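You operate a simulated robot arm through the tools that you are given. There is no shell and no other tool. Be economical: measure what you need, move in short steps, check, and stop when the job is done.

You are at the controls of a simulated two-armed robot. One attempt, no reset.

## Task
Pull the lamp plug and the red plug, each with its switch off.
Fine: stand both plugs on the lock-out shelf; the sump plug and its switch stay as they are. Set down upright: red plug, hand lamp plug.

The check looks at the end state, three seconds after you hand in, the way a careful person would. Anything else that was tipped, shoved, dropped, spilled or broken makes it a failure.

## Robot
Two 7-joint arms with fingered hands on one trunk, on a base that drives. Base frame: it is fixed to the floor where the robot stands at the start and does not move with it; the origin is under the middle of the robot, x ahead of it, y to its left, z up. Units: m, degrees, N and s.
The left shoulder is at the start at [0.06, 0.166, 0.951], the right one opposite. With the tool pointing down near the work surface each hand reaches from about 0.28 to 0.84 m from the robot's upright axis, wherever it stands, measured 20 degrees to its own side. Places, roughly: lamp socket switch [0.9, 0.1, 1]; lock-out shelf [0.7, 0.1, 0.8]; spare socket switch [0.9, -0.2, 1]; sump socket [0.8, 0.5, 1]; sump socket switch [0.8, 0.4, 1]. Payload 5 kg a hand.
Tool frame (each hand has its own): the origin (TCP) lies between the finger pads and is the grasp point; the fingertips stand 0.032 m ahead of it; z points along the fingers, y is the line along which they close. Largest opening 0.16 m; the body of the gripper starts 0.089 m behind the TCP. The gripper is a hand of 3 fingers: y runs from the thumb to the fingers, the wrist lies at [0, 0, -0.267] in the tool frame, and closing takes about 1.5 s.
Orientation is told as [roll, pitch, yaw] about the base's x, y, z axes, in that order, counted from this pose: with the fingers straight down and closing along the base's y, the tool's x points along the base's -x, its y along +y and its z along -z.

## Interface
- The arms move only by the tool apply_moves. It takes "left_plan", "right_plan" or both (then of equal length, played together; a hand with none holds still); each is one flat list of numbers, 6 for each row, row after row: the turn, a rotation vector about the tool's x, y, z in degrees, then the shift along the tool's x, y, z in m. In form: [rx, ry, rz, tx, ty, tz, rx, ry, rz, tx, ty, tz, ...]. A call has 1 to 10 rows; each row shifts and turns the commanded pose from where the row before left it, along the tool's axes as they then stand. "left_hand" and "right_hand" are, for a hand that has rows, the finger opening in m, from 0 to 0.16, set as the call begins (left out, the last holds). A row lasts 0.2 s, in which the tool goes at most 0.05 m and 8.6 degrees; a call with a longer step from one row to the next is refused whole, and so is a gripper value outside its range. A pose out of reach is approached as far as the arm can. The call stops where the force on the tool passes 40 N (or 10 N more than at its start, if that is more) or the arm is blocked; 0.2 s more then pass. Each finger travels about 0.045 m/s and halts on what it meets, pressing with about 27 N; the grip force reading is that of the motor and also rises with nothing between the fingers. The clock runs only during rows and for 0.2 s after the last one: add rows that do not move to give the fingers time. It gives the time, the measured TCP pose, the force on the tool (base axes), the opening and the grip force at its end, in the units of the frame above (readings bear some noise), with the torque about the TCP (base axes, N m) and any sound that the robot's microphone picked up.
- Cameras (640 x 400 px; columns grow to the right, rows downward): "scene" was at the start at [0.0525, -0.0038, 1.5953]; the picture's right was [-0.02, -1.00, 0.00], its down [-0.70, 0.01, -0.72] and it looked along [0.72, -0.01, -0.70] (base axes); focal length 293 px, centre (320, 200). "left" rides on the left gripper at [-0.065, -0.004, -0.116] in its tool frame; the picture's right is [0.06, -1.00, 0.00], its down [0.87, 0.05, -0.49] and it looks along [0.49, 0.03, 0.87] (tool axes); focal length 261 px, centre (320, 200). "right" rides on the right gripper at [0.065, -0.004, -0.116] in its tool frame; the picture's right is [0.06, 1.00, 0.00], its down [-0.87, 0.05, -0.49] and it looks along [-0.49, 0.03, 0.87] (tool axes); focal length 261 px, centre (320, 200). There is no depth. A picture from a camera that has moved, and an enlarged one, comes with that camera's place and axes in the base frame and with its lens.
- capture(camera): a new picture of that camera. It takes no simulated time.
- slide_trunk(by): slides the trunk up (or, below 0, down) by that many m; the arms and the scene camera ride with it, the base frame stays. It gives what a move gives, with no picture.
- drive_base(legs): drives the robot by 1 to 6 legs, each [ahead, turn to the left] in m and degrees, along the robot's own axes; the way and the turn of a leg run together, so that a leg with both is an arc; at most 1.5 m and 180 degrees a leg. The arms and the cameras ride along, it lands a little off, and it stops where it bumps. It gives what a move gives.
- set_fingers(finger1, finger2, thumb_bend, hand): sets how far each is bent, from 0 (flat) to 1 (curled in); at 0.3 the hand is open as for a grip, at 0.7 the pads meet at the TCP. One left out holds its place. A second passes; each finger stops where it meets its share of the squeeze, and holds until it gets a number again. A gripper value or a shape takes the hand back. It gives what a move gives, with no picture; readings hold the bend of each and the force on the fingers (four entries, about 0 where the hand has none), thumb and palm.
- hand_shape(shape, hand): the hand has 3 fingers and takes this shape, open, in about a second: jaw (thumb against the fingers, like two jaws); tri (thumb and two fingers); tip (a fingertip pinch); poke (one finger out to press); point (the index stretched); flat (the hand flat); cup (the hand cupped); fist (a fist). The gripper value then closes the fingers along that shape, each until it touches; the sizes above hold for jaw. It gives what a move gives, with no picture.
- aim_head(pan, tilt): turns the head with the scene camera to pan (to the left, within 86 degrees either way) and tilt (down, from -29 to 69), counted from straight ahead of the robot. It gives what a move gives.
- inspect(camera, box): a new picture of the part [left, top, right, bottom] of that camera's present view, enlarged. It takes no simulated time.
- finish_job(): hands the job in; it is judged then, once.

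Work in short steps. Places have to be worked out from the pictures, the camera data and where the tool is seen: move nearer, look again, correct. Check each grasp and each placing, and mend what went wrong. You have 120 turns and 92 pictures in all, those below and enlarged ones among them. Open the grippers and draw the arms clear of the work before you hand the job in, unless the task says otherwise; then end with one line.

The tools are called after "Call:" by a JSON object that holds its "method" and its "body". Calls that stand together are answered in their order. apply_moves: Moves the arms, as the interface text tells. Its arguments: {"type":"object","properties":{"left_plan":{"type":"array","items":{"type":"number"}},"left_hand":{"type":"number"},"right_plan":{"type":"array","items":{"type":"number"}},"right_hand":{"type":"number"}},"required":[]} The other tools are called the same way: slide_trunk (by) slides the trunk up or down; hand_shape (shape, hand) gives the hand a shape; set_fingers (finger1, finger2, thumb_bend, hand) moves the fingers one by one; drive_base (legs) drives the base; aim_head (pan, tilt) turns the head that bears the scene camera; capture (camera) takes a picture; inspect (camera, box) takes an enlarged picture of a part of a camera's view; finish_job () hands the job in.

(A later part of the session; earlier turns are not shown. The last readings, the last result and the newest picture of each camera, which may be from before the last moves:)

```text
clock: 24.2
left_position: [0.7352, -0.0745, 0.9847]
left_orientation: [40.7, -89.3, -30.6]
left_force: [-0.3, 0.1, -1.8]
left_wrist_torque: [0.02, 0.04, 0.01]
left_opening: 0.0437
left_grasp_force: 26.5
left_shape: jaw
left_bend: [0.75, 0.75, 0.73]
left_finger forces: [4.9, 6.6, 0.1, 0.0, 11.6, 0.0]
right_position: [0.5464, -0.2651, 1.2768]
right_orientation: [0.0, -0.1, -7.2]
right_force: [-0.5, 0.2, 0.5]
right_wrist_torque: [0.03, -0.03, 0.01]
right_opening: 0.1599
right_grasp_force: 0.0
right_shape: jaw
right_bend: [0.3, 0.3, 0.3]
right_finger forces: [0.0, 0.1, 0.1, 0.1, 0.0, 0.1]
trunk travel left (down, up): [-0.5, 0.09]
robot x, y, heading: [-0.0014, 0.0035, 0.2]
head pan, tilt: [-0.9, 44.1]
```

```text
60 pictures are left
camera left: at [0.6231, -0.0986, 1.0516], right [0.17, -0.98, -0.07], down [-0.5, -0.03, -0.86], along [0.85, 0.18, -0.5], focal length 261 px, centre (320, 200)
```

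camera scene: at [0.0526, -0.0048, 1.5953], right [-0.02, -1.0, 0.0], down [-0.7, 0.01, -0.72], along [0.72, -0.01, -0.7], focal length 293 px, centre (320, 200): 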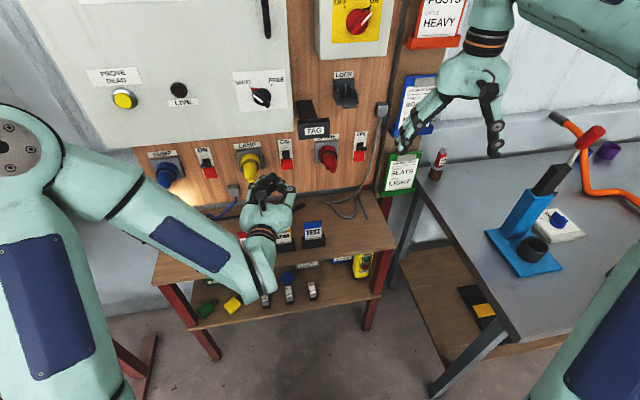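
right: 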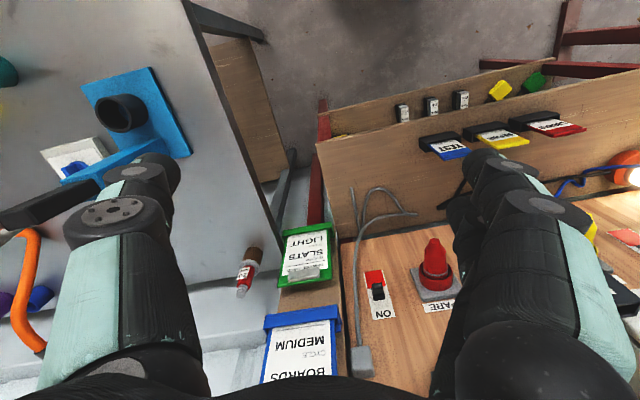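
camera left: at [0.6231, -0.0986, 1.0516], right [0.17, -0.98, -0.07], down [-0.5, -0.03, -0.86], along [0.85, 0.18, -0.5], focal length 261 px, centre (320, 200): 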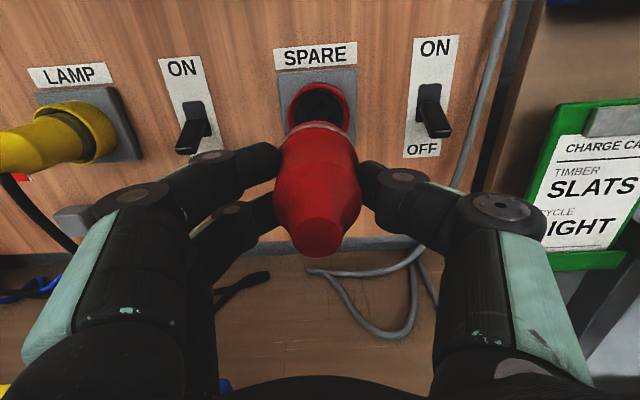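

The red plug is out. I'm backing off to a clear spot above the right part of the bench and moving the right arm aside to make room.

Call:
{"method": "apply_moves", "body": {"left_plan": [0, 0, 0, -0.003, -0.0123, -0.036, 0, 0, 0, -0.003, -0.0123, -0.036, 0, 0, 0, -0.003, -0.0123, -0.03, 0, 0, 0, 0, 0, 0, 0, 0, 0, 0, 0, 0], "right_plan": [0, 0, 0, 0.02, -0.04, 0, 0, 0, 0, 0.02, -0.04, 0, 0, 0, 0, 0.02, -0.04, 0, 0, 0, 0, 0.02, -0.04, 0, 0, 0, 0, 0.02, -0.04, 0]}}

Call:
{"method": "apply_moves", "body": {"left_plan": [0, 8.5, 0, 0, 0, 0, 0, 8.5, 0, 0, 0, 0, 0, 8.5, 0, 0, 0, 0, 0, 8.5, 0, 0, 0, 0, 0, 8.5, 0, 0, 0, 0, 0, 8.5, 0, 0, 0, 0, 0, 8.5, 0, 0, 0, 0, 0, 8.5, 0, 0, 0, 0, 0, 8.5, 0, 0, 0, 0, 0, 8.5, 0, 0, 0, 0]}}

Call:
{"method": "capture", "body": {"camera": "scene"}}

Call:
{"method": "capture", "body": {"camera": "left"}}

```text
clock: 25.4
left_position: [0.6408, -0.1283, 0.9961]
left_orientation: [44.7, -89.4, -34.8]
left_force: [-1.1, -0.4, -1.4]
left_wrist_torque: [-0.01, 0.0, -0.01]
left_opening: 0.0435
left_grasp_force: 26.9
left_shape: jaw
left_bend: [0.75, 0.75, 0.73]
left_finger forces: [4.9, 6.3, 0.0, 0.0, 11.2, 0.0]
right_position: [0.4221, -0.4533, 1.2761]
right_orientation: [0.0, -0.1, -7.0]
right_force: [-0.5, -0.2, 1.4]
right_wrist_torque: [0.0, -0.03, 0.02]
right_opening: 0.1597
right_grasp_force: 0.1
right_shape: jaw
right_bend: [0.3, 0.3, 0.3]
right_finger forces: [0.0, 0.0, 0.0, 0.1, 0.1, 0.1]
trunk travel left (down, up): [-0.5, 0.09]
robot x, y, heading: [0.0025, -0.0034, 0.1]
head pan, tilt: [-0.9, 44.1]
```

```text
clock: 27.6
left_position: [0.6422, -0.1277, 0.9941]
left_orientation: [0.3, -4.2, 9.9]
left_force: [0.2, -0.4, -1.3]
left_wrist_torque: [-0.03, 0.03, 0.01]
left_opening: 0.0432
left_grasp_force: 26.9
left_shape: jaw
left_bend: [0.75, 0.75, 0.73]
left_finger forces: [4.1, 6.1, 0.0, 0.1, 10.5, 0.1]
right_position: [0.4236, -0.4523, 1.2756]
right_orientation: [0.0, 0.1, -7.2]
right_force: [0.4, -0.2, -0.2]
right_wrist_torque: [0.01, 0.08, 0.01]
right_opening: 0.1598
right_grasp_force: 0.0
right_shape: jaw
right_bend: [0.3, 0.3, 0.3]
right_finger forces: [0.0, 0.0, 0.0, 0.0, 0.1, 0.0]
trunk travel left (down, up): [-0.5, 0.09]
robot x, y, heading: [-0.0006, -0.0011, 0.2]
head pan, tilt: [-0.9, 44.1]
```

```text
59 pictures are left
camera scene: at [0.0535, -0.0036, 1.5952], right [-0.01, -1.0, 0.0], down [-0.7, 0.01, -0.72], along [0.72, -0.01, -0.7], focal length 293 px, centre (320, 200)
```

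scene: 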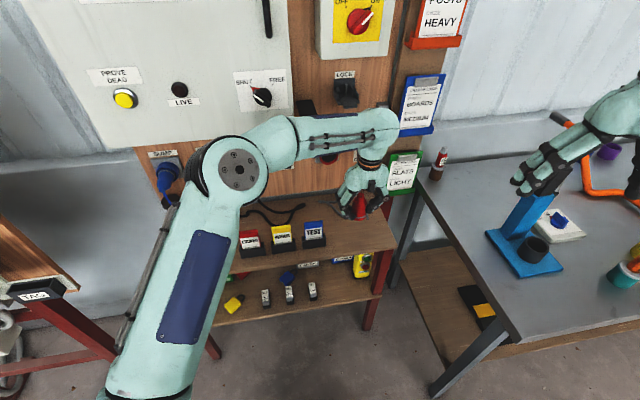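

```text
58 pictures are left
camera left: at [0.6988, -0.1229, 1.1148], right [0.11, -0.99, -0.01], down [-0.9, -0.1, 0.42], along [-0.42, -0.04, -0.91], focal length 261 px, centre (320, 200)
```

left: 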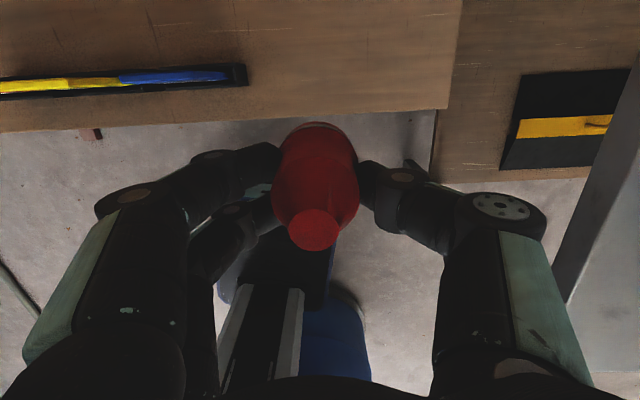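

The red plug is held nose down. The forearm would pass too near the TAG tray if I reached in from here, so I'll turn the base 30° right first; then the left forearm comes in from the open side.

Call:
{"method": "drive_base", "body": {"legs": [[0, -30]]}}

Call:
{"method": "aim_head", "body": {"pan": 25, "tilt": 46}}

Call:
{"method": "capture", "body": {"camera": "scene"}}

```text
clock: 29.4
left_position: [0.5505, -0.3955, 0.9958]
left_orientation: [0.7, -4.5, -15.1]
left_force: [-1.5, -2.3, -2.6]
left_wrist_torque: [0.14, -0.11, 0.01]
left_opening: 0.0428
left_grasp_force: 27.1
left_shape: jaw
left_bend: [0.75, 0.75, 0.73]
left_finger forces: [4.6, 5.8, 0.0, 0.0, 11.3, 0.0]
right_position: [0.2125, -0.5986, 1.2761]
right_orientation: [0.3, -0.1, -32.1]
right_force: [-0.9, -0.6, -0.2]
right_wrist_torque: [0.12, -0.16, -0.03]
right_opening: 0.1598
right_grasp_force: 0.1
right_shape: jaw
right_bend: [0.3, 0.3, 0.3]
right_finger forces: [0.0, 0.1, 0.1, 0.1, 0.0, 0.0]
trunk travel left (down, up): [-0.5, 0.09]
robot x, y, heading: [0.0271, -0.0092, -18.7]
head pan, tilt: [-0.9, 44.1]
stopped in leg 1: the robot was blocked; the commanded pose is now the measured one
```

```text
clock: 30.2
left_position: [0.5565, -0.3927, 0.9928]
left_orientation: [0.5, -4.3, -14.9]
left_force: [0.3, -0.8, -1.1]
left_wrist_torque: [0.04, 0.01, 0.01]
left_opening: 0.0429
left_grasp_force: 26.9
left_shape: jaw
left_bend: [0.75, 0.75, 0.73]
left_finger forces: [4.5, 6.1, 0.1, 0.0, 11.3, 0.1]
right_position: [0.2183, -0.5963, 1.276]
right_orientation: [0.0, 0.2, -31.9]
right_force: [0.1, 0.1, -0.1]
right_wrist_torque: [0.03, -0.02, -0.02]
right_opening: 0.1598
right_grasp_force: 0.1
right_shape: jaw
right_bend: [0.3, 0.3, 0.3]
right_finger forces: [0.1, 0.1, 0.1, 0.1, 0.1, 0.0]
trunk travel left (down, up): [-0.5, 0.09]
robot x, y, heading: [0.0272, -0.0044, -18.6]
head pan, tilt: [25.0, 46.0]
```

```text
57 pictures are left
camera scene: at [0.078, 0.0085, 1.5925], right [0.11, -0.99, 0.0], down [-0.71, -0.08, -0.69], along [0.69, 0.08, -0.72], focal length 293 px, centre (320, 200)
```

scene: 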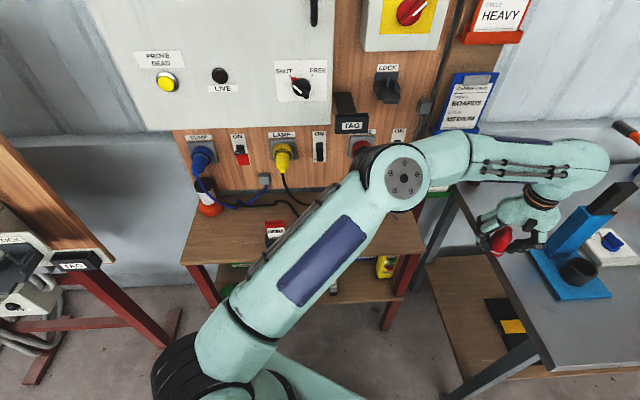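

The turn was cut short by a bump at about 19–25°. I'll look around the base to learn what touched.

Call:
{"method": "aim_head", "body": {"pan": -45, "tilt": 55}}

Call:
{"method": "capture", "body": {"camera": "scene"}}

Call:
{"method": "capture", "body": {"camera": "right"}}

Call:
{"method": "capture", "body": {"camera": "left"}}

```text
clock: 31.7
left_position: [0.5565, -0.3936, 0.9939]
left_orientation: [0.5, -4.4, -14.8]
left_force: [-0.3, 0.5, -2.0]
left_wrist_torque: [0.0, -0.02, 0.0]
left_opening: 0.0431
left_grasp_force: 27.0
left_shape: jaw
left_bend: [0.75, 0.75, 0.73]
left_finger forces: [4.6, 5.9, 0.1, 0.1, 11.2, 0.1]
right_position: [0.2188, -0.5956, 1.2766]
right_orientation: [0.0, 0.2, -31.8]
right_force: [0.6, -1.2, -0.1]
right_wrist_torque: [0.0, -0.01, 0.0]
right_opening: 0.1597
right_grasp_force: 0.1
right_shape: jaw
right_bend: [0.3, 0.3, 0.3]
right_finger forces: [0.1, 0.1, 0.0, 0.0, 0.0, 0.0]
trunk travel left (down, up): [-0.5, 0.09]
robot x, y, heading: [0.0245, -0.0042, -18.9]
head pan, tilt: [-45.0, 55.0]
```

```text
56 pictures are left
camera scene: at [0.0302, -0.064, 1.5805], right [-0.9, -0.44, 0.0], down [-0.36, 0.73, -0.57], along [0.25, -0.51, -0.82], focal length 293 px, centre (320, 200)
```

scene: 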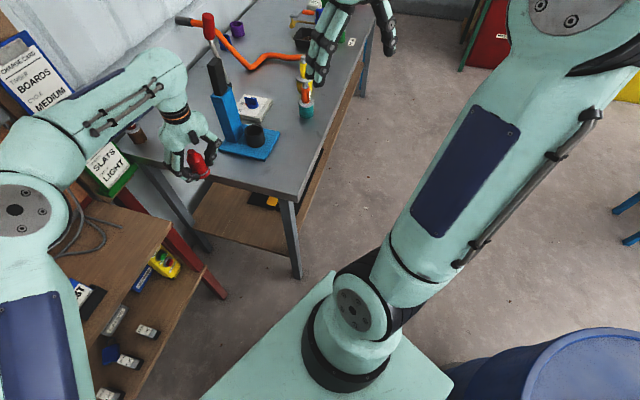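

```text
55 pictures are left
camera right: at [0.1618, -0.5639, 1.3917], right [0.47, 0.88, 0.0], down [0.77, -0.41, 0.49], along [0.43, -0.23, -0.87], focal length 261 px, centre (320, 200)
```

right: 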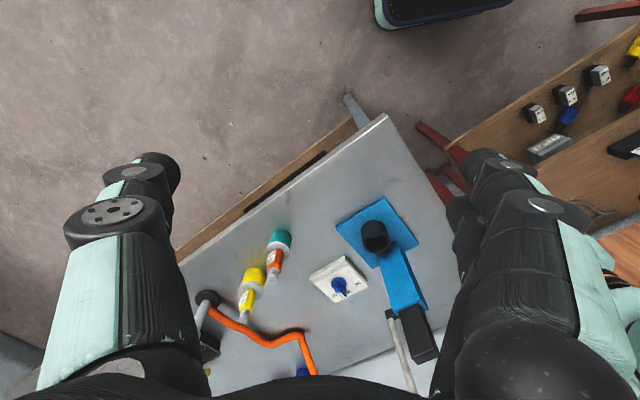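

```text
54 pictures are left
camera left: at [0.6096, -0.4118, 1.1141], right [-0.31, -0.95, -0.01], down [-0.86, 0.28, 0.42], along [-0.4, 0.15, -0.91], focal length 261 px, centre (320, 200)
```

left: 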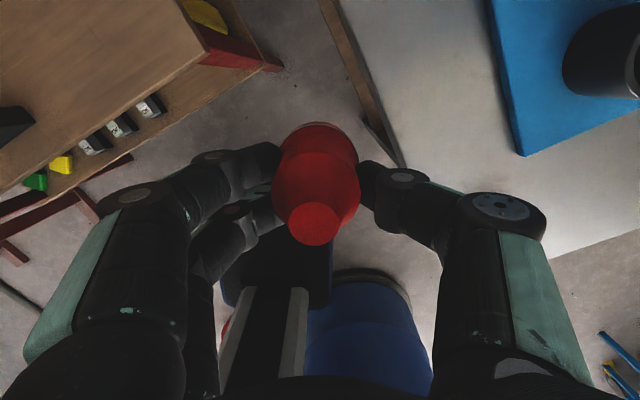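

The base likely touched the big drum behind-right; nothing looks displaced. I won't turn further that way. I'm bringing the plug back to the bench front (bench top ≈ 0.765, front edge x≈0.66 here) and levelling the hand.

Call:
{"method": "apply_moves", "body": {"left_plan": [0, 0, 0, -0.005, 0.0433, 0.003, 0, 0, 0, -0.005, 0.0433, 0.003, 0, 0, 0, -0.005, 0.0433, 0.003, 0, 0, 0, -0.005, 0.0433, 0.003, 0, 0, 0, -0.005, 0.0433, 0.003, 0, 0, 0, -0.003, 0.0433, 0.003, 0, 2.2, -7.5, 0, 0, 0.01, 0, 2.2, -7.5, 0, 0, 0.01]}}

Call:
{"method": "aim_head", "body": {"pan": 12, "tilt": 44}}

Call:
{"method": "capture", "body": {"camera": "scene"}}

Call:
{"method": "capture", "body": {"camera": "left"}}

```text
clock: 33.5
left_position: [0.6531, -0.1483, 0.9622]
left_orientation: [0.0, 0.1, 0.3]
left_force: [-0.1, -0.1, -0.9]
left_wrist_torque: [-0.01, 0.02, 0.0]
left_opening: 0.0426
left_grasp_force: 26.6
left_shape: jaw
left_bend: [0.75, 0.75, 0.73]
left_finger forces: [4.5, 5.8, 0.0, 0.1, 11.0, 0.1]
right_position: [0.2182, -0.5944, 1.2761]
right_orientation: [0.0, 0.3, -31.8]
right_force: [-0.4, -0.9, -0.2]
right_wrist_torque: [0.0, -0.02, 0.05]
right_opening: 0.1601
right_grasp_force: 0.0
right_shape: jaw
right_bend: [0.3, 0.3, 0.3]
right_finger forces: [0.0, 0.0, 0.0, 0.0, 0.1, 0.0]
trunk travel left (down, up): [-0.5, 0.09]
robot x, y, heading: [0.0296, -0.0072, -18.6]
head pan, tilt: [-45.0, 55.0]
```

```text
clock: 34.7
left_position: [0.6533, -0.1472, 0.9606]
left_orientation: [-0.1, -0.2, 0.2]
left_force: [0.0, 0.2, -2.3]
left_wrist_torque: [0.04, 0.04, -0.03]
left_opening: 0.0425
left_grasp_force: 27.2
left_shape: jaw
left_bend: [0.75, 0.75, 0.73]
left_finger forces: [4.6, 5.9, 0.0, 0.1, 11.0, 0.0]
right_position: [0.2195, -0.5951, 1.276]
right_orientation: [0.0, 0.2, -31.8]
right_force: [0.7, 0.5, 0.4]
right_wrist_torque: [0.01, -0.03, 0.02]
right_opening: 0.1599
right_grasp_force: 0.1
right_shape: jaw
right_bend: [0.3, 0.3, 0.3]
right_finger forces: [0.0, 0.0, 0.0, 0.0, 0.0, 0.1]
trunk travel left (down, up): [-0.5, 0.09]
robot x, y, heading: [0.0274, -0.005, -18.6]
head pan, tilt: [12.0, 44.0]
```

```text
53 pictures are left
camera scene: at [0.0798, -0.0089, 1.5953], right [-0.12, -0.99, 0.0], down [-0.69, 0.08, -0.72], along [0.71, -0.08, -0.69], focal length 293 px, centre (320, 200)
```

scene: 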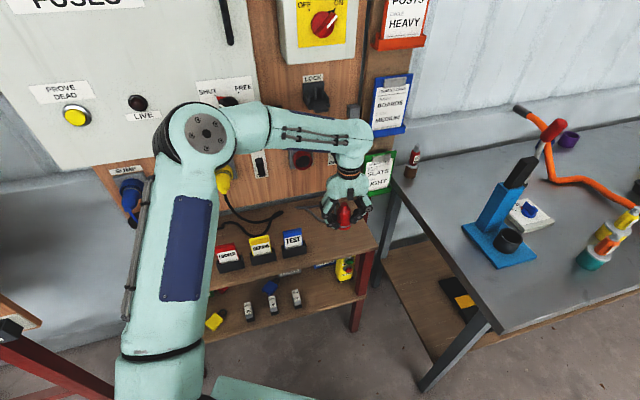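

```text
52 pictures are left
camera left: at [0.7181, -0.1522, 1.0769], right [-0.06, -1.0, 0.0], down [-0.87, 0.05, 0.49], along [-0.49, 0.03, -0.87], focal length 261 px, centre (320, 200)
```

left: 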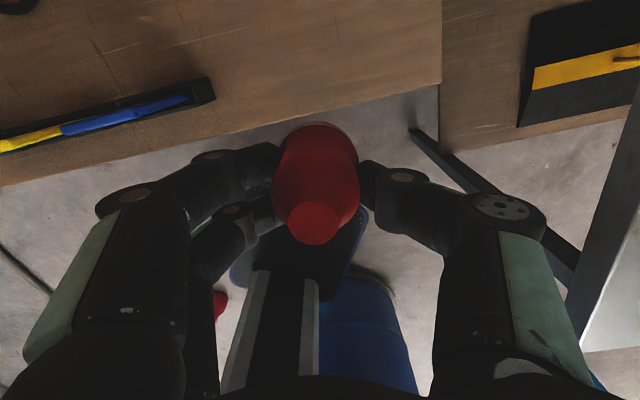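

The forearm runs close to the TAG tray, so I'll aim for a spot a bit further right: [0.715, -0.185]. Shifting right first, then a short step in.

Call:
{"method": "apply_moves", "body": {"left_plan": [0, 0, 0, 0, -0.02, 0.008, 0, 0, 0, 0, -0.02, 0.008, 0, 0, 0, -0.02, 0, 0.005, 0, 0, 0, -0.02, 0, 0.005, 0, 0, 0, -0.02, 0, 0.005]}}

Call:
{"method": "capture", "body": {"camera": "left"}}

Call:
{"method": "inspect", "body": {"camera": "scene", "box": [230, 80, 430, 260]}}

```text
clock: 35.9
left_position: [0.7129, -0.1875, 0.9297]
left_orientation: [-0.1, 0.1, 0.2]
left_force: [0.1, 0.0, -1.0]
left_wrist_torque: [-0.04, 0.05, 0.0]
left_opening: 0.0425
left_grasp_force: 27.1
left_shape: jaw
left_bend: [0.75, 0.75, 0.73]
left_finger forces: [4.5, 5.7, 0.0, 0.1, 10.9, 0.0]
right_position: [0.2193, -0.5956, 1.2759]
right_orientation: [0.0, 0.1, -31.7]
right_force: [-0.5, 0.2, -0.5]
right_wrist_torque: [0.01, 0.02, -0.02]
right_opening: 0.1601
right_grasp_force: 0.1
right_shape: jaw
right_bend: [0.3, 0.3, 0.3]
right_finger forces: [0.0, 0.1, 0.1, 0.0, 0.0, 0.1]
trunk travel left (down, up): [-0.5, 0.09]
robot x, y, heading: [0.0285, -0.0053, -18.7]
head pan, tilt: [12.0, 44.0]
```

```text
51 pictures are left
camera left: at [0.7782, -0.1922, 1.0457], right [-0.06, -1.0, 0.0], down [-0.87, 0.05, 0.49], along [-0.49, 0.03, -0.87], focal length 261 px, centre (320, 200)
```

left: 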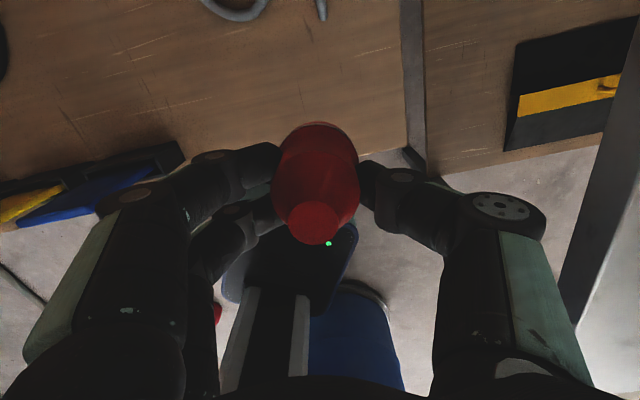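

```text
2.22 times, centred on (330, 170) of scene
camera zoom: at [0.0805, -0.0088, 1.5953], right [-0.12, -0.99, 0.0], down [-0.69, 0.08, -0.72], along [0.71, -0.08, -0.69], focal length 650 px, centre (298, 267)
```

zoom: 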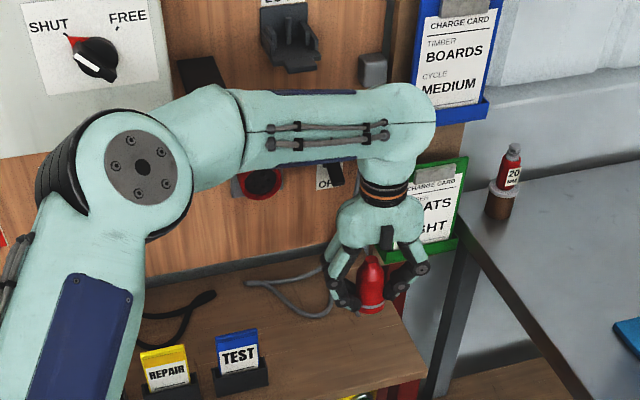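

Position over bench is fine. Descending to z≈0.87.

Call:
{"method": "apply_moves", "body": {"left_plan": [0, 0, 0, 0, 0, 0.02, 0, 0, 0, 0, 0, 0.02, 0, 0, 0, 0, 0, 0.02]}}

Call:
{"method": "inspect", "body": {"camera": "scene", "box": [230, 80, 430, 260]}}

```text
clock: 36.7
left_position: [0.7132, -0.1874, 0.8703]
left_orientation: [0.0, 0.0, 0.1]
left_force: [-0.5, 0.5, -2.1]
left_wrist_torque: [0.04, -0.01, 0.0]
left_opening: 0.0426
left_grasp_force: 27.2
left_shape: jaw
left_bend: [0.75, 0.75, 0.73]
left_finger forces: [4.5, 5.7, 0.1, 0.0, 10.7, 0.0]
right_position: [0.2188, -0.5948, 1.2762]
right_orientation: [0.0, 0.2, -31.8]
right_force: [-0.7, 0.8, 0.5]
right_wrist_torque: [-0.01, 0.03, 0.02]
right_opening: 0.1602
right_grasp_force: 0.2
right_shape: jaw
right_bend: [0.3, 0.3, 0.3]
right_finger forces: [0.0, 0.0, 0.1, 0.0, 0.0, 0.1]
trunk travel left (down, up): [-0.5, 0.09]
robot x, y, heading: [0.0241, -0.0075, -18.7]
head pan, tilt: [12.0, 44.0]
```

```text
2.22 times, centred on (330, 170) of scene
camera zoom: at [0.0803, -0.0088, 1.5953], right [-0.12, -0.99, 0.0], down [-0.69, 0.08, -0.72], along [0.71, -0.08, -0.69], focal length 650 px, centre (298, 267)
```

zoom: 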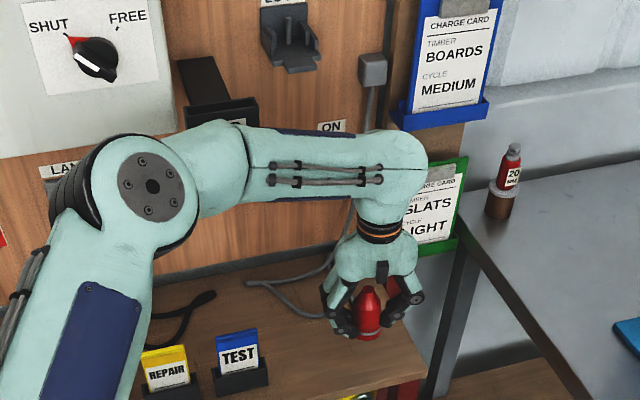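

Still clear. Descending in small steps toward contact.

Call:
{"method": "apply_moves", "body": {"left_plan": [0, 0, 0, 0, 0, 0.008, 0, 0, 0, 0, 0, 0.006, 0, 0, 0, 0, 0, 0.005, 0, 0, 0, 0, 0, 0.004]}}

Call:
{"method": "inspect", "body": {"camera": "scene", "box": [300, 180, 400, 260]}}

```text
clock: 37.7
left_position: [0.7133, -0.1889, 0.8463]
left_orientation: [-0.1, 0.0, 0.2]
left_force: [-0.4, 0.0, -0.9]
left_wrist_torque: [0.02, 0.01, 0.0]
left_opening: 0.043
left_grasp_force: 26.9
left_shape: jaw
left_bend: [0.75, 0.75, 0.73]
left_finger forces: [4.5, 5.7, 0.0, 0.1, 10.8, 0.1]
right_position: [0.2195, -0.5965, 1.2762]
right_orientation: [0.0, 0.1, -31.9]
right_force: [0.4, 0.5, -0.7]
right_wrist_torque: [-0.01, 0.01, -0.03]
right_opening: 0.16
right_grasp_force: 0.0
right_shape: jaw
right_bend: [0.3, 0.3, 0.3]
right_finger forces: [0.0, 0.0, 0.0, 0.0, 0.0, 0.1]
trunk travel left (down, up): [-0.5, 0.09]
robot x, y, heading: [0.0243, -0.0082, -18.6]
head pan, tilt: [12.0, 44.0]
```

```text
5.00 times, centred on (350, 220) of scene
camera zoom: at [0.0799, -0.0088, 1.5953], right [-0.12, -0.99, 0.0], down [-0.69, 0.08, -0.72], along [0.71, -0.08, -0.69], focal length 1463 px, centre (170, 100)
```

zoom: 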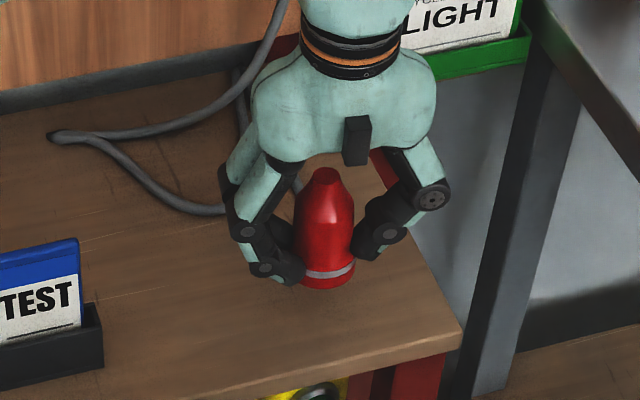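

Still no contact; creeping further down.

Call:
{"method": "apply_moves", "body": {"left_plan": [0, 0, 0, 0, 0, 0.004, 0, 0, 0, 0, 0, 0.004, 0, 0, 0, 0, 0, 0.004, 0, 0, 0, 0, 0, 0.004]}}

```text
clock: 38.7
left_position: [0.7128, -0.188, 0.8305]
left_orientation: [-0.1, 0.0, 0.2]
left_force: [-0.5, -0.4, -1.5]
left_wrist_torque: [-0.02, 0.03, 0.01]
left_opening: 0.0422
left_grasp_force: 27.0
left_shape: jaw
left_bend: [0.75, 0.75, 0.73]
left_finger forces: [4.5, 5.7, 0.1, 0.0, 10.8, 0.1]
right_position: [0.22, -0.5957, 1.2751]
right_orientation: [0.1, 0.2, -31.9]
right_force: [-0.5, -0.5, -0.2]
right_wrist_torque: [-0.01, 0.0, -0.01]
right_opening: 0.1601
right_grasp_force: 0.0
right_shape: jaw
right_bend: [0.3, 0.3, 0.3]
right_finger forces: [0.0, 0.0, 0.1, 0.0, 0.1, 0.0]
trunk travel left (down, up): [-0.5, 0.09]
robot x, y, heading: [0.0289, -0.0046, -18.8]
head pan, tilt: [12.0, 44.0]
```

Call:
{"method": "apply_moves", "body": {"left_plan": [0, 0, 0, 0, 0, 0.003, 0, 0, 0, 0, 0, 0.003, 0, 0, 0, 0, 0, 0.003, 0, 0, 0, 0, 0, 0.003]}}

Call:
{"method": "inspect", "body": {"camera": "scene", "box": [300, 180, 400, 260]}}

```text
clock: 39.7
left_position: [0.7121, -0.1885, 0.8184]
left_orientation: [-0.1, -0.1, 0.2]
left_force: [-0.8, -0.2, -1.4]
left_wrist_torque: [0.02, 0.0, 0.02]
left_opening: 0.0426
left_grasp_force: 26.8
left_shape: jaw
left_bend: [0.75, 0.75, 0.73]
left_finger forces: [4.5, 5.7, 0.0, 0.0, 10.9, 0.0]
right_position: [0.2191, -0.5944, 1.2753]
right_orientation: [-0.1, 0.2, -31.8]
right_force: [-0.1, 0.1, -0.3]
right_wrist_torque: [0.01, -0.01, 0.0]
right_opening: 0.1601
right_grasp_force: 0.0
right_shape: jaw
right_bend: [0.3, 0.3, 0.3]
right_finger forces: [0.1, 0.1, 0.0, 0.1, 0.0, 0.1]
trunk travel left (down, up): [-0.5, 0.09]
robot x, y, heading: [0.0274, -0.0056, -18.6]
head pan, tilt: [12.0, 44.0]
```

```text
5.00 times, centred on (350, 220) of scene
camera zoom: at [0.0799, -0.0088, 1.5953], right [-0.12, -0.99, 0.0], down [-0.69, 0.08, -0.72], along [0.71, -0.08, -0.69], focal length 1463 px, centre (170, 100)
```

zoom: 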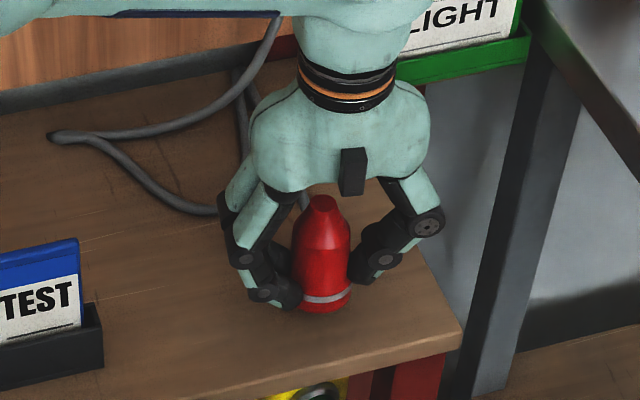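

Plug bottom judged ≈1–2 cm above the bench. Continuing creeping.

Call:
{"method": "apply_moves", "body": {"left_plan": [0, 0, 0, 0, 0, 0.003, 0, 0, 0, 0, 0, 0.003, 0, 0, 0, 0, 0, 0.003, 0, 0, 0, 0, 0, 0.003]}}

```text
clock: 40.7
left_position: [0.7129, -0.1878, 0.8071]
left_orientation: [-0.2, 0.1, 0.2]
left_force: [-0.8, -0.5, -1.0]
left_wrist_torque: [0.02, 0.01, -0.01]
left_opening: 0.0426
left_grasp_force: 27.0
left_shape: jaw
left_bend: [0.75, 0.75, 0.73]
left_finger forces: [4.8, 5.9, 0.0, 0.0, 10.9, 0.1]
right_position: [0.219, -0.5941, 1.2761]
right_orientation: [0.0, 0.1, -31.8]
right_force: [0.2, 0.1, -0.4]
right_wrist_torque: [-0.02, -0.01, 0.01]
right_opening: 0.1599
right_grasp_force: 0.1
right_shape: jaw
right_bend: [0.3, 0.3, 0.3]
right_finger forces: [0.0, 0.0, 0.1, 0.0, 0.0, 0.1]
trunk travel left (down, up): [-0.5, 0.09]
robot x, y, heading: [0.0263, -0.0038, -18.3]
head pan, tilt: [12.0, 44.0]
```

Call:
{"method": "apply_moves", "body": {"left_plan": [0, 0, 0, 0, 0, 0.003, 0, 0, 0, 0, 0, 0.003, 0, 0, 0, 0, 0, 0]}}

Call:
{"method": "inspect", "body": {"camera": "scene", "box": [300, 180, 400, 260]}}

```text
clock: 41.5
left_position: [0.7127, -0.1897, 0.8027]
left_orientation: [-0.1, -0.2, 0.3]
left_force: [-2.8, -0.5, 16.4]
left_wrist_torque: [0.15, -0.11, 0.05]
left_opening: 0.0439
left_grasp_force: 26.8
left_shape: jaw
left_bend: [0.76, 0.75, 0.73]
left_finger forces: [11.6, 6.9, 0.0, 0.0, 16.0, 0.0]
right_position: [0.2181, -0.5945, 1.2761]
right_orientation: [0.0, 0.1, -32.0]
right_force: [1.2, -0.9, -0.1]
right_wrist_torque: [-0.01, 0.02, 0.02]
right_opening: 0.16
right_grasp_force: 0.0
right_shape: jaw
right_bend: [0.3, 0.3, 0.3]
right_finger forces: [0.0, 0.0, 0.1, 0.1, 0.0, 0.1]
trunk travel left (down, up): [-0.5, 0.09]
robot x, y, heading: [0.023, -0.0056, -18.3]
head pan, tilt: [12.0, 44.0]
```

```text
5.00 times, centred on (350, 220) of scene
camera zoom: at [0.0781, -0.0085, 1.5956], right [-0.12, -0.99, 0.0], down [-0.69, 0.08, -0.72], along [0.72, -0.08, -0.69], focal length 1463 px, centre (170, 100)
```

zoom: 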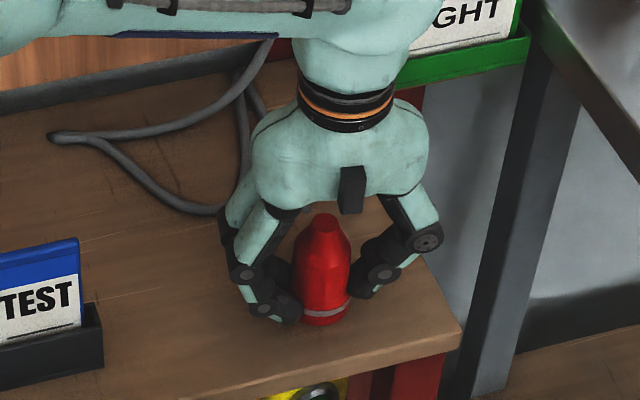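

Contact with the bench (16 N). Easing 2 mm and opening.

Call:
{"method": "apply_moves", "body": {"left_plan": [0, 0, 0, 0, 0, -0.002, 0, 0, 0, 0, 0, 0, 0, 0, 0, 0, 0, 0, 0, 0, 0, 0, 0, 0, 0, 0, 0, 0, 0, 0], "left_hand": 0.09}}

Call:
{"method": "inspect", "body": {"camera": "scene", "box": [300, 180, 400, 260]}}

Call:
{"method": "capture", "body": {"camera": "left"}}

```text
clock: 42.7
left_position: [0.7121, -0.1886, 0.8023]
left_orientation: [-0.1, -0.1, 0.3]
left_force: [0.5, -0.1, 1.0]
left_wrist_torque: [-0.01, 0.0, 0.01]
left_opening: 0.0893
left_grasp_force: 0.2
left_shape: jaw
left_bend: [0.72, 0.72, 0.7]
left_finger forces: [0.1, 0.1, 0.0, 0.0, 0.1, 0.0]
right_position: [0.218, -0.5956, 1.2755]
right_orientation: [0.0, 0.1, -31.8]
right_force: [-1.0, 0.2, -0.5]
right_wrist_torque: [-0.01, -0.03, 0.04]
right_opening: 0.16
right_grasp_force: 0.1
right_shape: jaw
right_bend: [0.3, 0.3, 0.3]
right_finger forces: [0.1, 0.1, 0.1, 0.1, 0.0, 0.1]
trunk travel left (down, up): [-0.5, 0.09]
robot x, y, heading: [0.0264, -0.0061, -18.6]
head pan, tilt: [12.0, 44.0]
```

```text
5.00 times, centred on (350, 220) of scene
camera zoom: at [0.0798, -0.0088, 1.5953], right [-0.12, -0.99, 0.0], down [-0.69, 0.08, -0.72], along [0.71, -0.08, -0.69], focal length 1463 px, centre (170, 100)
```

zoom: 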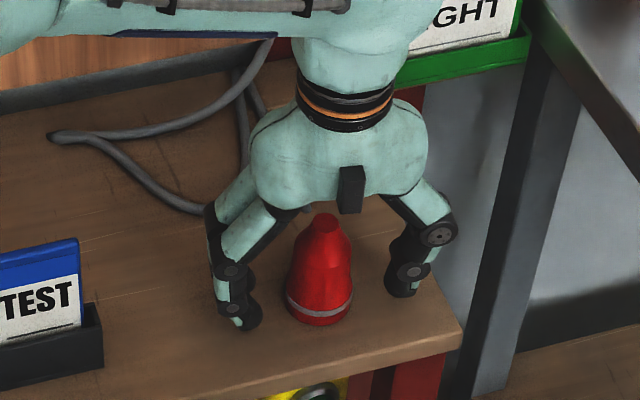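

```text
44 pictures are left
camera left: at [0.7776, -0.1927, 0.9185], right [-0.06, -1.0, 0.0], down [-0.87, 0.05, 0.49], along [-0.49, 0.03, -0.87], focal length 261 px, centre (320, 200)
```

left: 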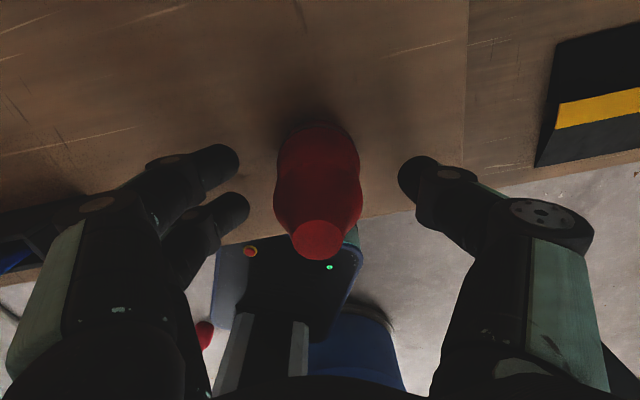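

The plug stands. Retracing the same path: up, then back.

Call:
{"method": "apply_moves", "body": {"left_plan": [0, 0, 0, 0, 0, -0.02, 0, 0, 0, 0, 0, -0.035, 0, 0, 0, 0, 0, -0.035, 0, 0, 0, 0, 0, -0.035, 0, 0, 0, 0.04, 0, -0.005, 0, 0, 0, 0.04, 0, 0, 0, 0, 0, 0.04, 0, 0, 0, 0, 0, 0.04, 0, 0]}}

Call:
{"method": "capture", "body": {"camera": "scene"}}

```text
clock: 44.5
left_position: [0.5521, -0.1891, 0.9336]
left_orientation: [0.0, -0.1, 0.2]
left_force: [0.3, -0.5, -0.6]
left_wrist_torque: [0.01, -0.04, 0.01]
left_opening: 0.0893
left_grasp_force: 0.2
left_shape: jaw
left_bend: [0.72, 0.72, 0.7]
left_finger forces: [0.0, 0.1, 0.2, 0.0, 0.0, 0.0]
right_position: [0.2187, -0.5945, 1.2758]
right_orientation: [0.0, 0.1, -31.9]
right_force: [0.0, -0.8, 0.3]
right_wrist_torque: [-0.05, -0.02, 0.0]
right_opening: 0.1601
right_grasp_force: 0.1
right_shape: jaw
right_bend: [0.3, 0.3, 0.3]
right_finger forces: [0.0, 0.1, 0.0, 0.1, 0.0, 0.0]
trunk travel left (down, up): [-0.5, 0.09]
robot x, y, heading: [0.0271, -0.0044, -18.7]
head pan, tilt: [12.0, 44.0]
```

```text
43 pictures are left
camera scene: at [0.079, -0.0089, 1.5954], right [-0.12, -0.99, 0.0], down [-0.69, 0.08, -0.72], along [0.71, -0.08, -0.69], focal length 293 px, centre (320, 200)
```

scene: 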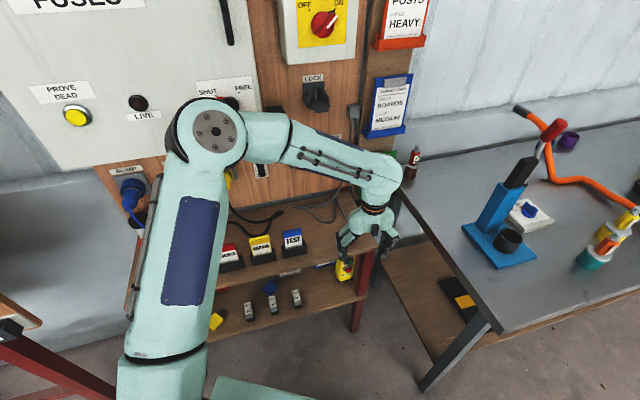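

Raising the hand and turning the base back to its original heading.

Call:
{"method": "apply_moves", "body": {"left_plan": [0, 0, 0, 0.02, 0, -0.04, 0, 0, 0, 0.02, 0, -0.04, 0, 0, 0, 0.02, 0, -0.04]}}

Call:
{"method": "drive_base", "body": {"legs": [[0, 18.5]]}}

Call:
{"method": "aim_head", "body": {"pan": 0, "tilt": 44}}

Call:
{"method": "capture", "body": {"camera": "scene"}}

```text
clock: 45.3
left_position: [0.4913, -0.1882, 1.0514]
left_orientation: [-0.1, -0.1, 0.2]
left_force: [-0.4, 0.7, -0.3]
left_wrist_torque: [-0.02, -0.04, 0.02]
left_opening: 0.0896
left_grasp_force: 0.0
left_shape: jaw
left_bend: [0.72, 0.72, 0.7]
left_finger forces: [0.1, 0.1, 0.0, 0.0, 0.0, 0.0]
right_position: [0.2186, -0.5945, 1.2775]
right_orientation: [0.0, 0.1, -31.9]
right_force: [-0.3, 0.1, 0.8]
right_wrist_torque: [0.0, 0.0, -0.01]
right_opening: 0.16
right_grasp_force: 0.1
right_shape: jaw
right_bend: [0.3, 0.3, 0.3]
right_finger forces: [0.0, 0.0, 0.0, 0.1, 0.1, 0.0]
trunk travel left (down, up): [-0.5, 0.09]
robot x, y, heading: [0.0269, -0.0063, -18.7]
head pan, tilt: [12.0, 44.0]
```

```text
clock: 46.7
left_position: [0.5258, -0.0314, 1.0512]
left_orientation: [-0.1, 0.0, 18.7]
left_force: [0.4, 0.6, 0.0]
left_wrist_torque: [-0.03, 0.0, -0.02]
left_opening: 0.0896
left_grasp_force: 0.1
left_shape: jaw
left_bend: [0.72, 0.72, 0.7]
left_finger forces: [0.0, 0.0, 0.1, 0.0, 0.0, 0.0]
right_position: [0.3964, -0.5041, 1.2762]
right_orientation: [0.0, 0.3, -13.4]
right_force: [0.5, -0.3, -0.2]
right_wrist_torque: [-0.02, 0.02, 0.01]
right_opening: 0.1599
right_grasp_force: 0.1
right_shape: jaw
right_bend: [0.3, 0.3, 0.3]
right_finger forces: [0.0, 0.1, 0.0, 0.0, 0.0, 0.0]
trunk travel left (down, up): [-0.5, 0.09]
robot x, y, heading: [0.0285, -0.0091, -0.1]
head pan, tilt: [12.0, 44.0]
```

```text
clock: 47.5
left_position: [0.5267, -0.0319, 1.0512]
left_orientation: [-0.1, -0.1, 18.8]
left_force: [-1.3, 0.2, 0.8]
left_wrist_torque: [-0.01, 0.03, -0.03]
left_opening: 0.0892
left_grasp_force: 0.0
left_shape: jaw
left_bend: [0.72, 0.72, 0.7]
left_finger forces: [0.0, 0.0, 0.1, 0.0, 0.0, 0.0]
right_position: [0.3952, -0.5028, 1.276]
right_orientation: [0.0, 0.1, -13.5]
right_force: [0.3, 0.5, -0.7]
right_wrist_torque: [0.02, -0.02, 0.01]
right_opening: 0.1603
right_grasp_force: 0.0
right_shape: jaw
right_bend: [0.3, 0.3, 0.3]
right_finger forces: [0.0, 0.0, 0.1, 0.1, 0.0, 0.0]
trunk travel left (down, up): [-0.5, 0.09]
robot x, y, heading: [0.0263, -0.0039, -0.4]
head pan, tilt: [0.0, 44.0]
```

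```text
42 pictures are left
camera scene: at [0.0787, -0.0089, 1.5953], right [0.0, -1.0, 0.0], down [-0.69, 0.0, -0.72], along [0.72, 0.0, -0.69], focal length 293 px, centre (320, 200)
```

scene: 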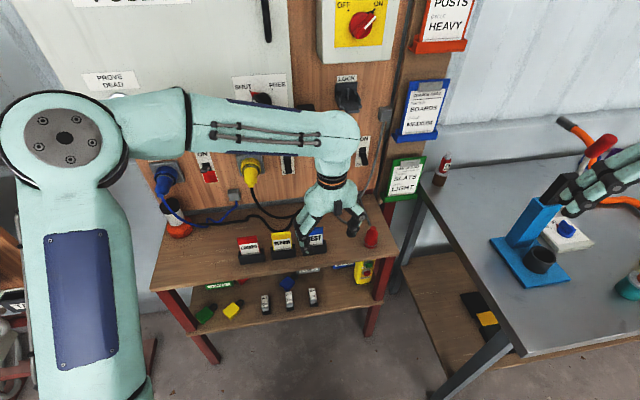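

Red plug stands on the bench and the lamp is dark. Now the yellow lamp plug: moving left and re-pointing the hand forward along the board's axis.

Call:
{"method": "apply_moves", "body": {"left_plan": [0, 0, 0, -0.025, 0.0315, 0, 0, 0, 0, -0.025, 0.0315, 0, 0, 0, 0, -0.025, 0.0315, 0, 0, 0, 0, -0.025, 0.0315, 0, 0, 0, 4.4, 0, 0, 0, 0, 0, 4.4, 0, 0, 0], "left_hand": 0.1}}

Call:
{"method": "apply_moves", "body": {"left_plan": [0, -8.5, 0, 0, 0, 0, 0, -8.5, 0, 0, 0, 0, 0, -8.5, 0, 0, 0, 0, 0, -8.5, 0, 0, 0, 0, 0, -8.5, 0, 0, 0, 0, 0, -8.5, 0, 0, 0, 0, 0, -8.5, 0, 0, 0, 0, 0, -8.5, 0, 0, 0, 0, 0, -8.5, 0, 0, 0, 0, 0, -8.5, 0, 0, 0, 0]}}

Call:
{"method": "capture", "body": {"camera": "left"}}

```text
clock: 48.9
left_position: [0.5802, 0.1209, 1.0517]
left_orientation: [-0.2, -0.2, 9.8]
left_force: [-0.6, -0.4, -0.7]
left_wrist_torque: [-0.02, -0.01, 0.02]
left_opening: 0.0995
left_grasp_force: 0.1
left_shape: jaw
left_bend: [0.71, 0.71, 0.69]
left_finger forces: [0.0, 0.1, 0.0, 0.0, 0.0, 0.0]
right_position: [0.3953, -0.5033, 1.2754]
right_orientation: [0.0, 0.2, -13.4]
right_force: [-0.4, 0.2, 0.2]
right_wrist_torque: [-0.03, -0.01, 0.03]
right_opening: 0.1599
right_grasp_force: 0.1
right_shape: jaw
right_bend: [0.3, 0.3, 0.3]
right_finger forces: [0.1, 0.0, 0.0, 0.0, 0.0, 0.0]
trunk travel left (down, up): [-0.5, 0.09]
robot x, y, heading: [0.0254, -0.0045, -0.6]
head pan, tilt: [0.0, 44.0]
```

```text
clock: 51.1
left_position: [0.5974, 0.1101, 1.0528]
left_orientation: [0.1, -85.0, 9.7]
left_force: [-0.2, -0.4, 0.9]
left_wrist_torque: [-0.01, 0.01, 0.01]
left_opening: 0.0995
left_grasp_force: 0.0
left_shape: jaw
left_bend: [0.71, 0.71, 0.69]
left_finger forces: [0.1, 0.0, 0.1, 0.0, 0.0, 0.0]
left hand out of reach, approached as far as the arm can: row 8, 9
right_position: [0.3953, -0.5059, 1.2753]
right_orientation: [0.1, 0.2, -13.4]
right_force: [0.0, -0.7, -0.6]
right_wrist_torque: [0.02, -0.01, 0.01]
right_opening: 0.1602
right_grasp_force: 0.1
right_shape: jaw
right_bend: [0.3, 0.3, 0.3]
right_finger forces: [0.1, 0.0, 0.0, 0.0, 0.0, 0.1]
trunk travel left (down, up): [-0.5, 0.09]
robot x, y, heading: [0.026, -0.0065, -0.5]
head pan, tilt: [0.0, 44.0]
```

```text
41 pictures are left
camera left: at [0.4907, 0.0856, 1.1272], right [0.17, -0.98, -0.06], down [-0.56, -0.04, -0.82], along [0.81, 0.17, -0.56], focal length 261 px, centre (320, 200)
```

left: 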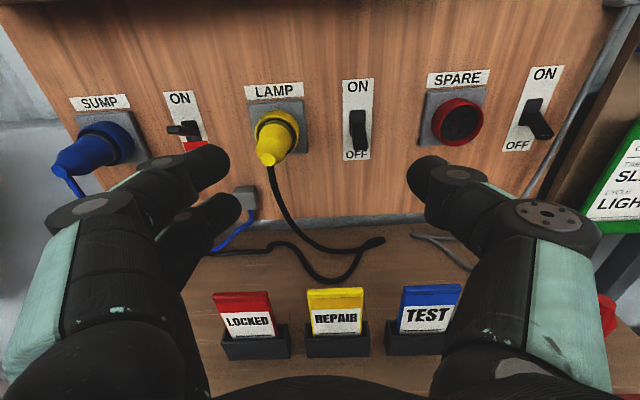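

All consistent: lamp plug tail ≈ [0.778,0.209,0.987]. Levelling and lining up with its axis.

Call:
{"method": "apply_moves", "body": {"left_plan": [0, -5, 0, 0, 0, 0, 0, 0, 0, 0.022, 0.022, 0, 0, 0, 0, 0.022, 0.022, 0, 0, 0, 0, 0.022, 0.021, 0, 0, 0, 0, 0, 0, 0.04, 0, 0, 0, 0, 0, 0.04]}}

Call:
{"method": "capture", "body": {"camera": "left"}}

```text
clock: 52.5
left_position: [0.6732, 0.1814, 0.983]
left_orientation: [-121.0, -89.9, 130.8]
left_force: [0.0, 0.2, 0.1]
left_wrist_torque: [0.03, 0.03, 0.01]
left_opening: 0.0997
left_grasp_force: 0.1
left_shape: jaw
left_bend: [0.71, 0.71, 0.69]
left_finger forces: [0.0, 0.1, 0.0, 0.0, 0.0, 0.0]
left hand out of reach, approached as far as the arm can: row 2, 3
right_position: [0.3969, -0.5029, 1.2765]
right_orientation: [0.1, 0.1, -13.4]
right_force: [0.2, -0.5, 0.1]
right_wrist_torque: [0.03, -0.01, -0.04]
right_opening: 0.1599
right_grasp_force: 0.0
right_shape: jaw
right_bend: [0.3, 0.3, 0.3]
right_finger forces: [0.0, 0.1, 0.0, 0.0, 0.1, 0.0]
trunk travel left (down, up): [-0.5, 0.09]
robot x, y, heading: [0.0265, -0.0065, -0.4]
head pan, tilt: [0.0, 44.0]
```

```text
40 pictures are left
camera left: at [0.5611, 0.1579, 1.0481], right [0.17, -0.98, -0.06], down [-0.49, -0.03, -0.87], along [0.85, 0.18, -0.49], focal length 261 px, centre (320, 200)
```

left: 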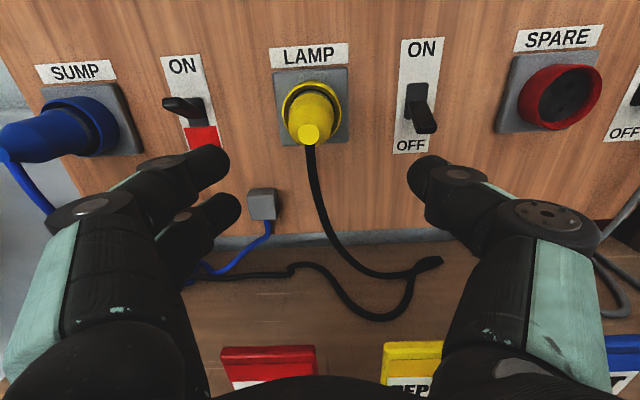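

Plug is about 1 cm left and 4 mm up from the tool axis; correcting and advancing 0.12 m.

Call:
{"method": "apply_moves", "body": {"left_plan": [0, 0, 0, -0.004, 0.01, 0, 0, 0, 0, 0, 0, 0.03, 0, 0, 0, 0, 0, 0.03, 0, 0, 0, 0, 0, 0.03, 0, 0, 0, 0, 0, 0.03], "left_hand": 0.09}}

Call:
{"method": "capture", "body": {"camera": "left"}}

```text
clock: 53.7
left_position: [0.7908, 0.2151, 0.9858]
left_orientation: [-142.6, -89.8, 152.6]
left_force: [-0.6, 1.3, -0.5]
left_wrist_torque: [0.01, 0.01, -0.03]
left_opening: 0.0903
left_grasp_force: 0.1
left_shape: jaw
left_bend: [0.71, 0.71, 0.7]
left_finger forces: [0.0, 0.0, 0.0, 0.1, 0.0, 0.1]
right_position: [0.3958, -0.5036, 1.2772]
right_orientation: [0.0, 0.2, -13.4]
right_force: [-0.6, 0.0, -0.6]
right_wrist_torque: [-0.01, 0.01, 0.02]
right_opening: 0.16
right_grasp_force: 0.0
right_shape: jaw
right_bend: [0.3, 0.3, 0.3]
right_finger forces: [0.1, 0.0, 0.0, 0.1, 0.0, 0.0]
trunk travel left (down, up): [-0.5, 0.09]
robot x, y, heading: [0.0267, -0.0035, -0.2]
head pan, tilt: [0.0, 44.0]
```

```text
39 pictures are left
camera left: at [0.6778, 0.1901, 1.0518], right [0.17, -0.98, -0.06], down [-0.49, -0.03, -0.87], along [0.85, 0.18, -0.49], focal length 261 px, centre (320, 200)
```

left: 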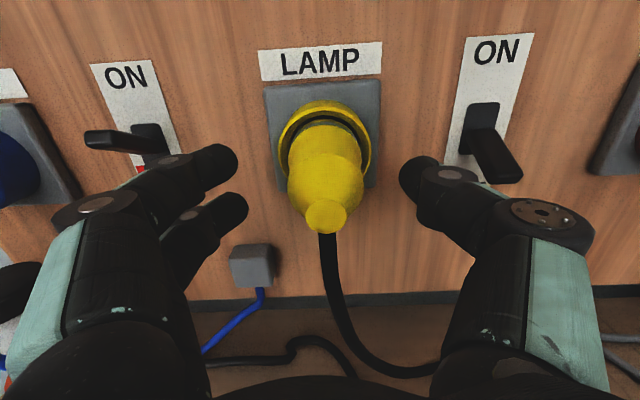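

Well centred. Narrowing to 0.07 (away from the sump lever) and advancing 0.022.

Call:
{"method": "apply_moves", "body": {"left_plan": [0, 0, 0, 0, 0, 0, 0, 0, 0, 0, 0, 0, 0, 0, 0, 0, 0, 0.011, 0, 0, 0, 0, 0, 0.011], "left_hand": 0.07}}

Call:
{"method": "apply_moves", "body": {"left_plan": [0, 0, 0, 0, 0, 0, 0, 0, 0, 0, 0, 0, 0, 0, 0, 0, 0, 0, 0, 0, 0, 0, 0, 0, 0, 0, 0, 0, 0, 0], "left_hand": 0.0}}

Call:
{"method": "capture", "body": {"camera": "left"}}

```text
clock: 54.7
left_position: [0.8113, 0.2189, 0.9878]
left_orientation: [-129.1, -89.9, 138.9]
left_force: [-0.1, 0.6, -0.4]
left_wrist_torque: [0.0, -0.01, 0.04]
left_opening: 0.0708
left_grasp_force: 0.1
left_shape: jaw
left_bend: [0.73, 0.73, 0.7]
left_finger forces: [0.0, 0.0, 0.1, 0.1, 0.0, 0.0]
right_position: [0.3969, -0.5047, 1.2755]
right_orientation: [0.0, 0.1, -13.4]
right_force: [1.2, 0.3, 1.3]
right_wrist_torque: [-0.02, 0.0, 0.03]
right_opening: 0.1599
right_grasp_force: 0.1
right_shape: jaw
right_bend: [0.3, 0.3, 0.3]
right_finger forces: [0.0, 0.1, 0.0, 0.0, 0.0, 0.0]
trunk travel left (down, up): [-0.5, 0.09]
robot x, y, heading: [0.027, -0.0072, -0.3]
head pan, tilt: [0.0, 44.0]
```

```text
clock: 55.9
left_position: [0.811, 0.2159, 0.9873]
left_orientation: [-150.9, -89.9, 160.7]
left_force: [-0.5, -6.1, -0.1]
left_wrist_torque: [0.17, -0.01, -0.15]
left_opening: 0.0387
left_grasp_force: 27.1
left_shape: jaw
left_bend: [0.74, 0.74, 0.7]
left_finger forces: [10.9, 10.3, 0.1, 0.0, 24.6, 0.0]
right_position: [0.3963, -0.5046, 1.2755]
right_orientation: [0.1, 0.3, -13.4]
right_force: [0.0, 0.5, -0.3]
right_wrist_torque: [0.01, 0.0, 0.0]
right_opening: 0.1599
right_grasp_force: 0.0
right_shape: jaw
right_bend: [0.3, 0.3, 0.3]
right_finger forces: [0.0, 0.0, 0.0, 0.0, 0.0, 0.1]
trunk travel left (down, up): [-0.5, 0.09]
robot x, y, heading: [0.0245, -0.0064, -0.4]
head pan, tilt: [0.0, 44.0]
```

```text
38 pictures are left
camera left: at [0.6986, 0.1925, 1.0521], right [0.17, -0.98, -0.06], down [-0.49, -0.03, -0.87], along [0.85, 0.18, -0.49], focal length 261 px, centre (320, 200)
```

left: 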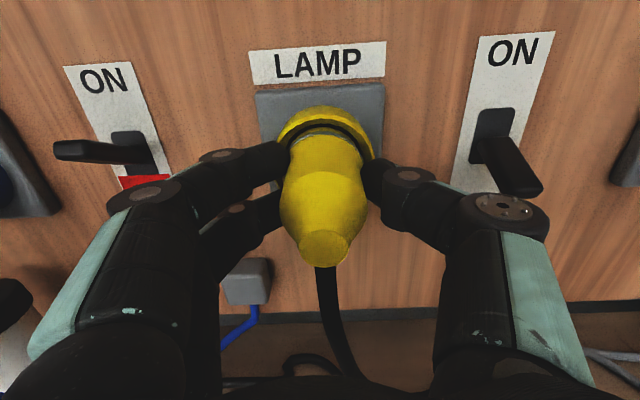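

Firm grip on the plug body. Pulling along its axis in small steps.

Call:
{"method": "apply_moves", "body": {"left_plan": [0, 0, 0, 0, 0, -0.006, 0, 0, 0, 0, 0, -0.006, 0, 0, 0, 0, 0, -0.006, 0, 0, 0, 0, 0, -0.006]}}

Call:
{"method": "capture", "body": {"camera": "left"}}

```text
clock: 56.9
left_position: [0.7882, 0.2135, 0.987]
left_orientation: [-127.9, -89.9, 137.8]
left_force: [-0.1, 0.1, -0.5]
left_wrist_torque: [-0.03, 0.01, -0.03]
left_opening: 0.0347
left_grasp_force: 27.3
left_shape: jaw
left_bend: [0.73, 0.73, 0.7]
left_finger forces: [11.2, 10.6, 0.1, 0.1, 23.0, 0.1]
right_position: [0.3973, -0.5037, 1.2746]
right_orientation: [0.1, 0.2, -13.4]
right_force: [-0.4, -0.1, 0.3]
right_wrist_torque: [-0.02, 0.01, 0.02]
right_opening: 0.16
right_grasp_force: 0.1
right_shape: jaw
right_bend: [0.3, 0.3, 0.3]
right_finger forces: [0.0, 0.1, 0.0, 0.0, 0.0, 0.1]
trunk travel left (down, up): [-0.5, 0.09]
robot x, y, heading: [0.0251, -0.0024, -0.1]
head pan, tilt: [0.0, 44.0]
```

```text
37 pictures are left
camera left: at [0.6749, 0.1895, 1.0521], right [0.17, -0.98, -0.06], down [-0.49, -0.03, -0.87], along [0.85, 0.18, -0.49], focal length 261 px, centre (320, 200)
```

left: 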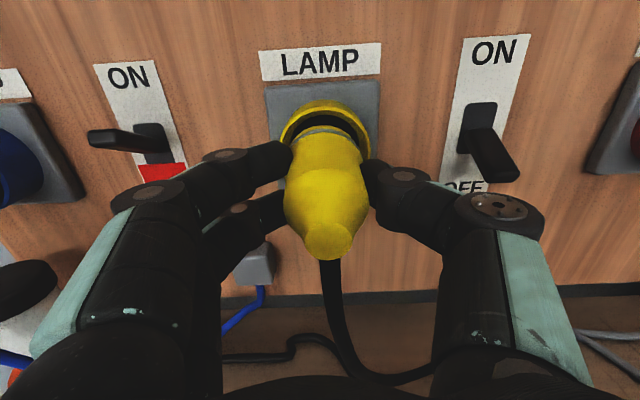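

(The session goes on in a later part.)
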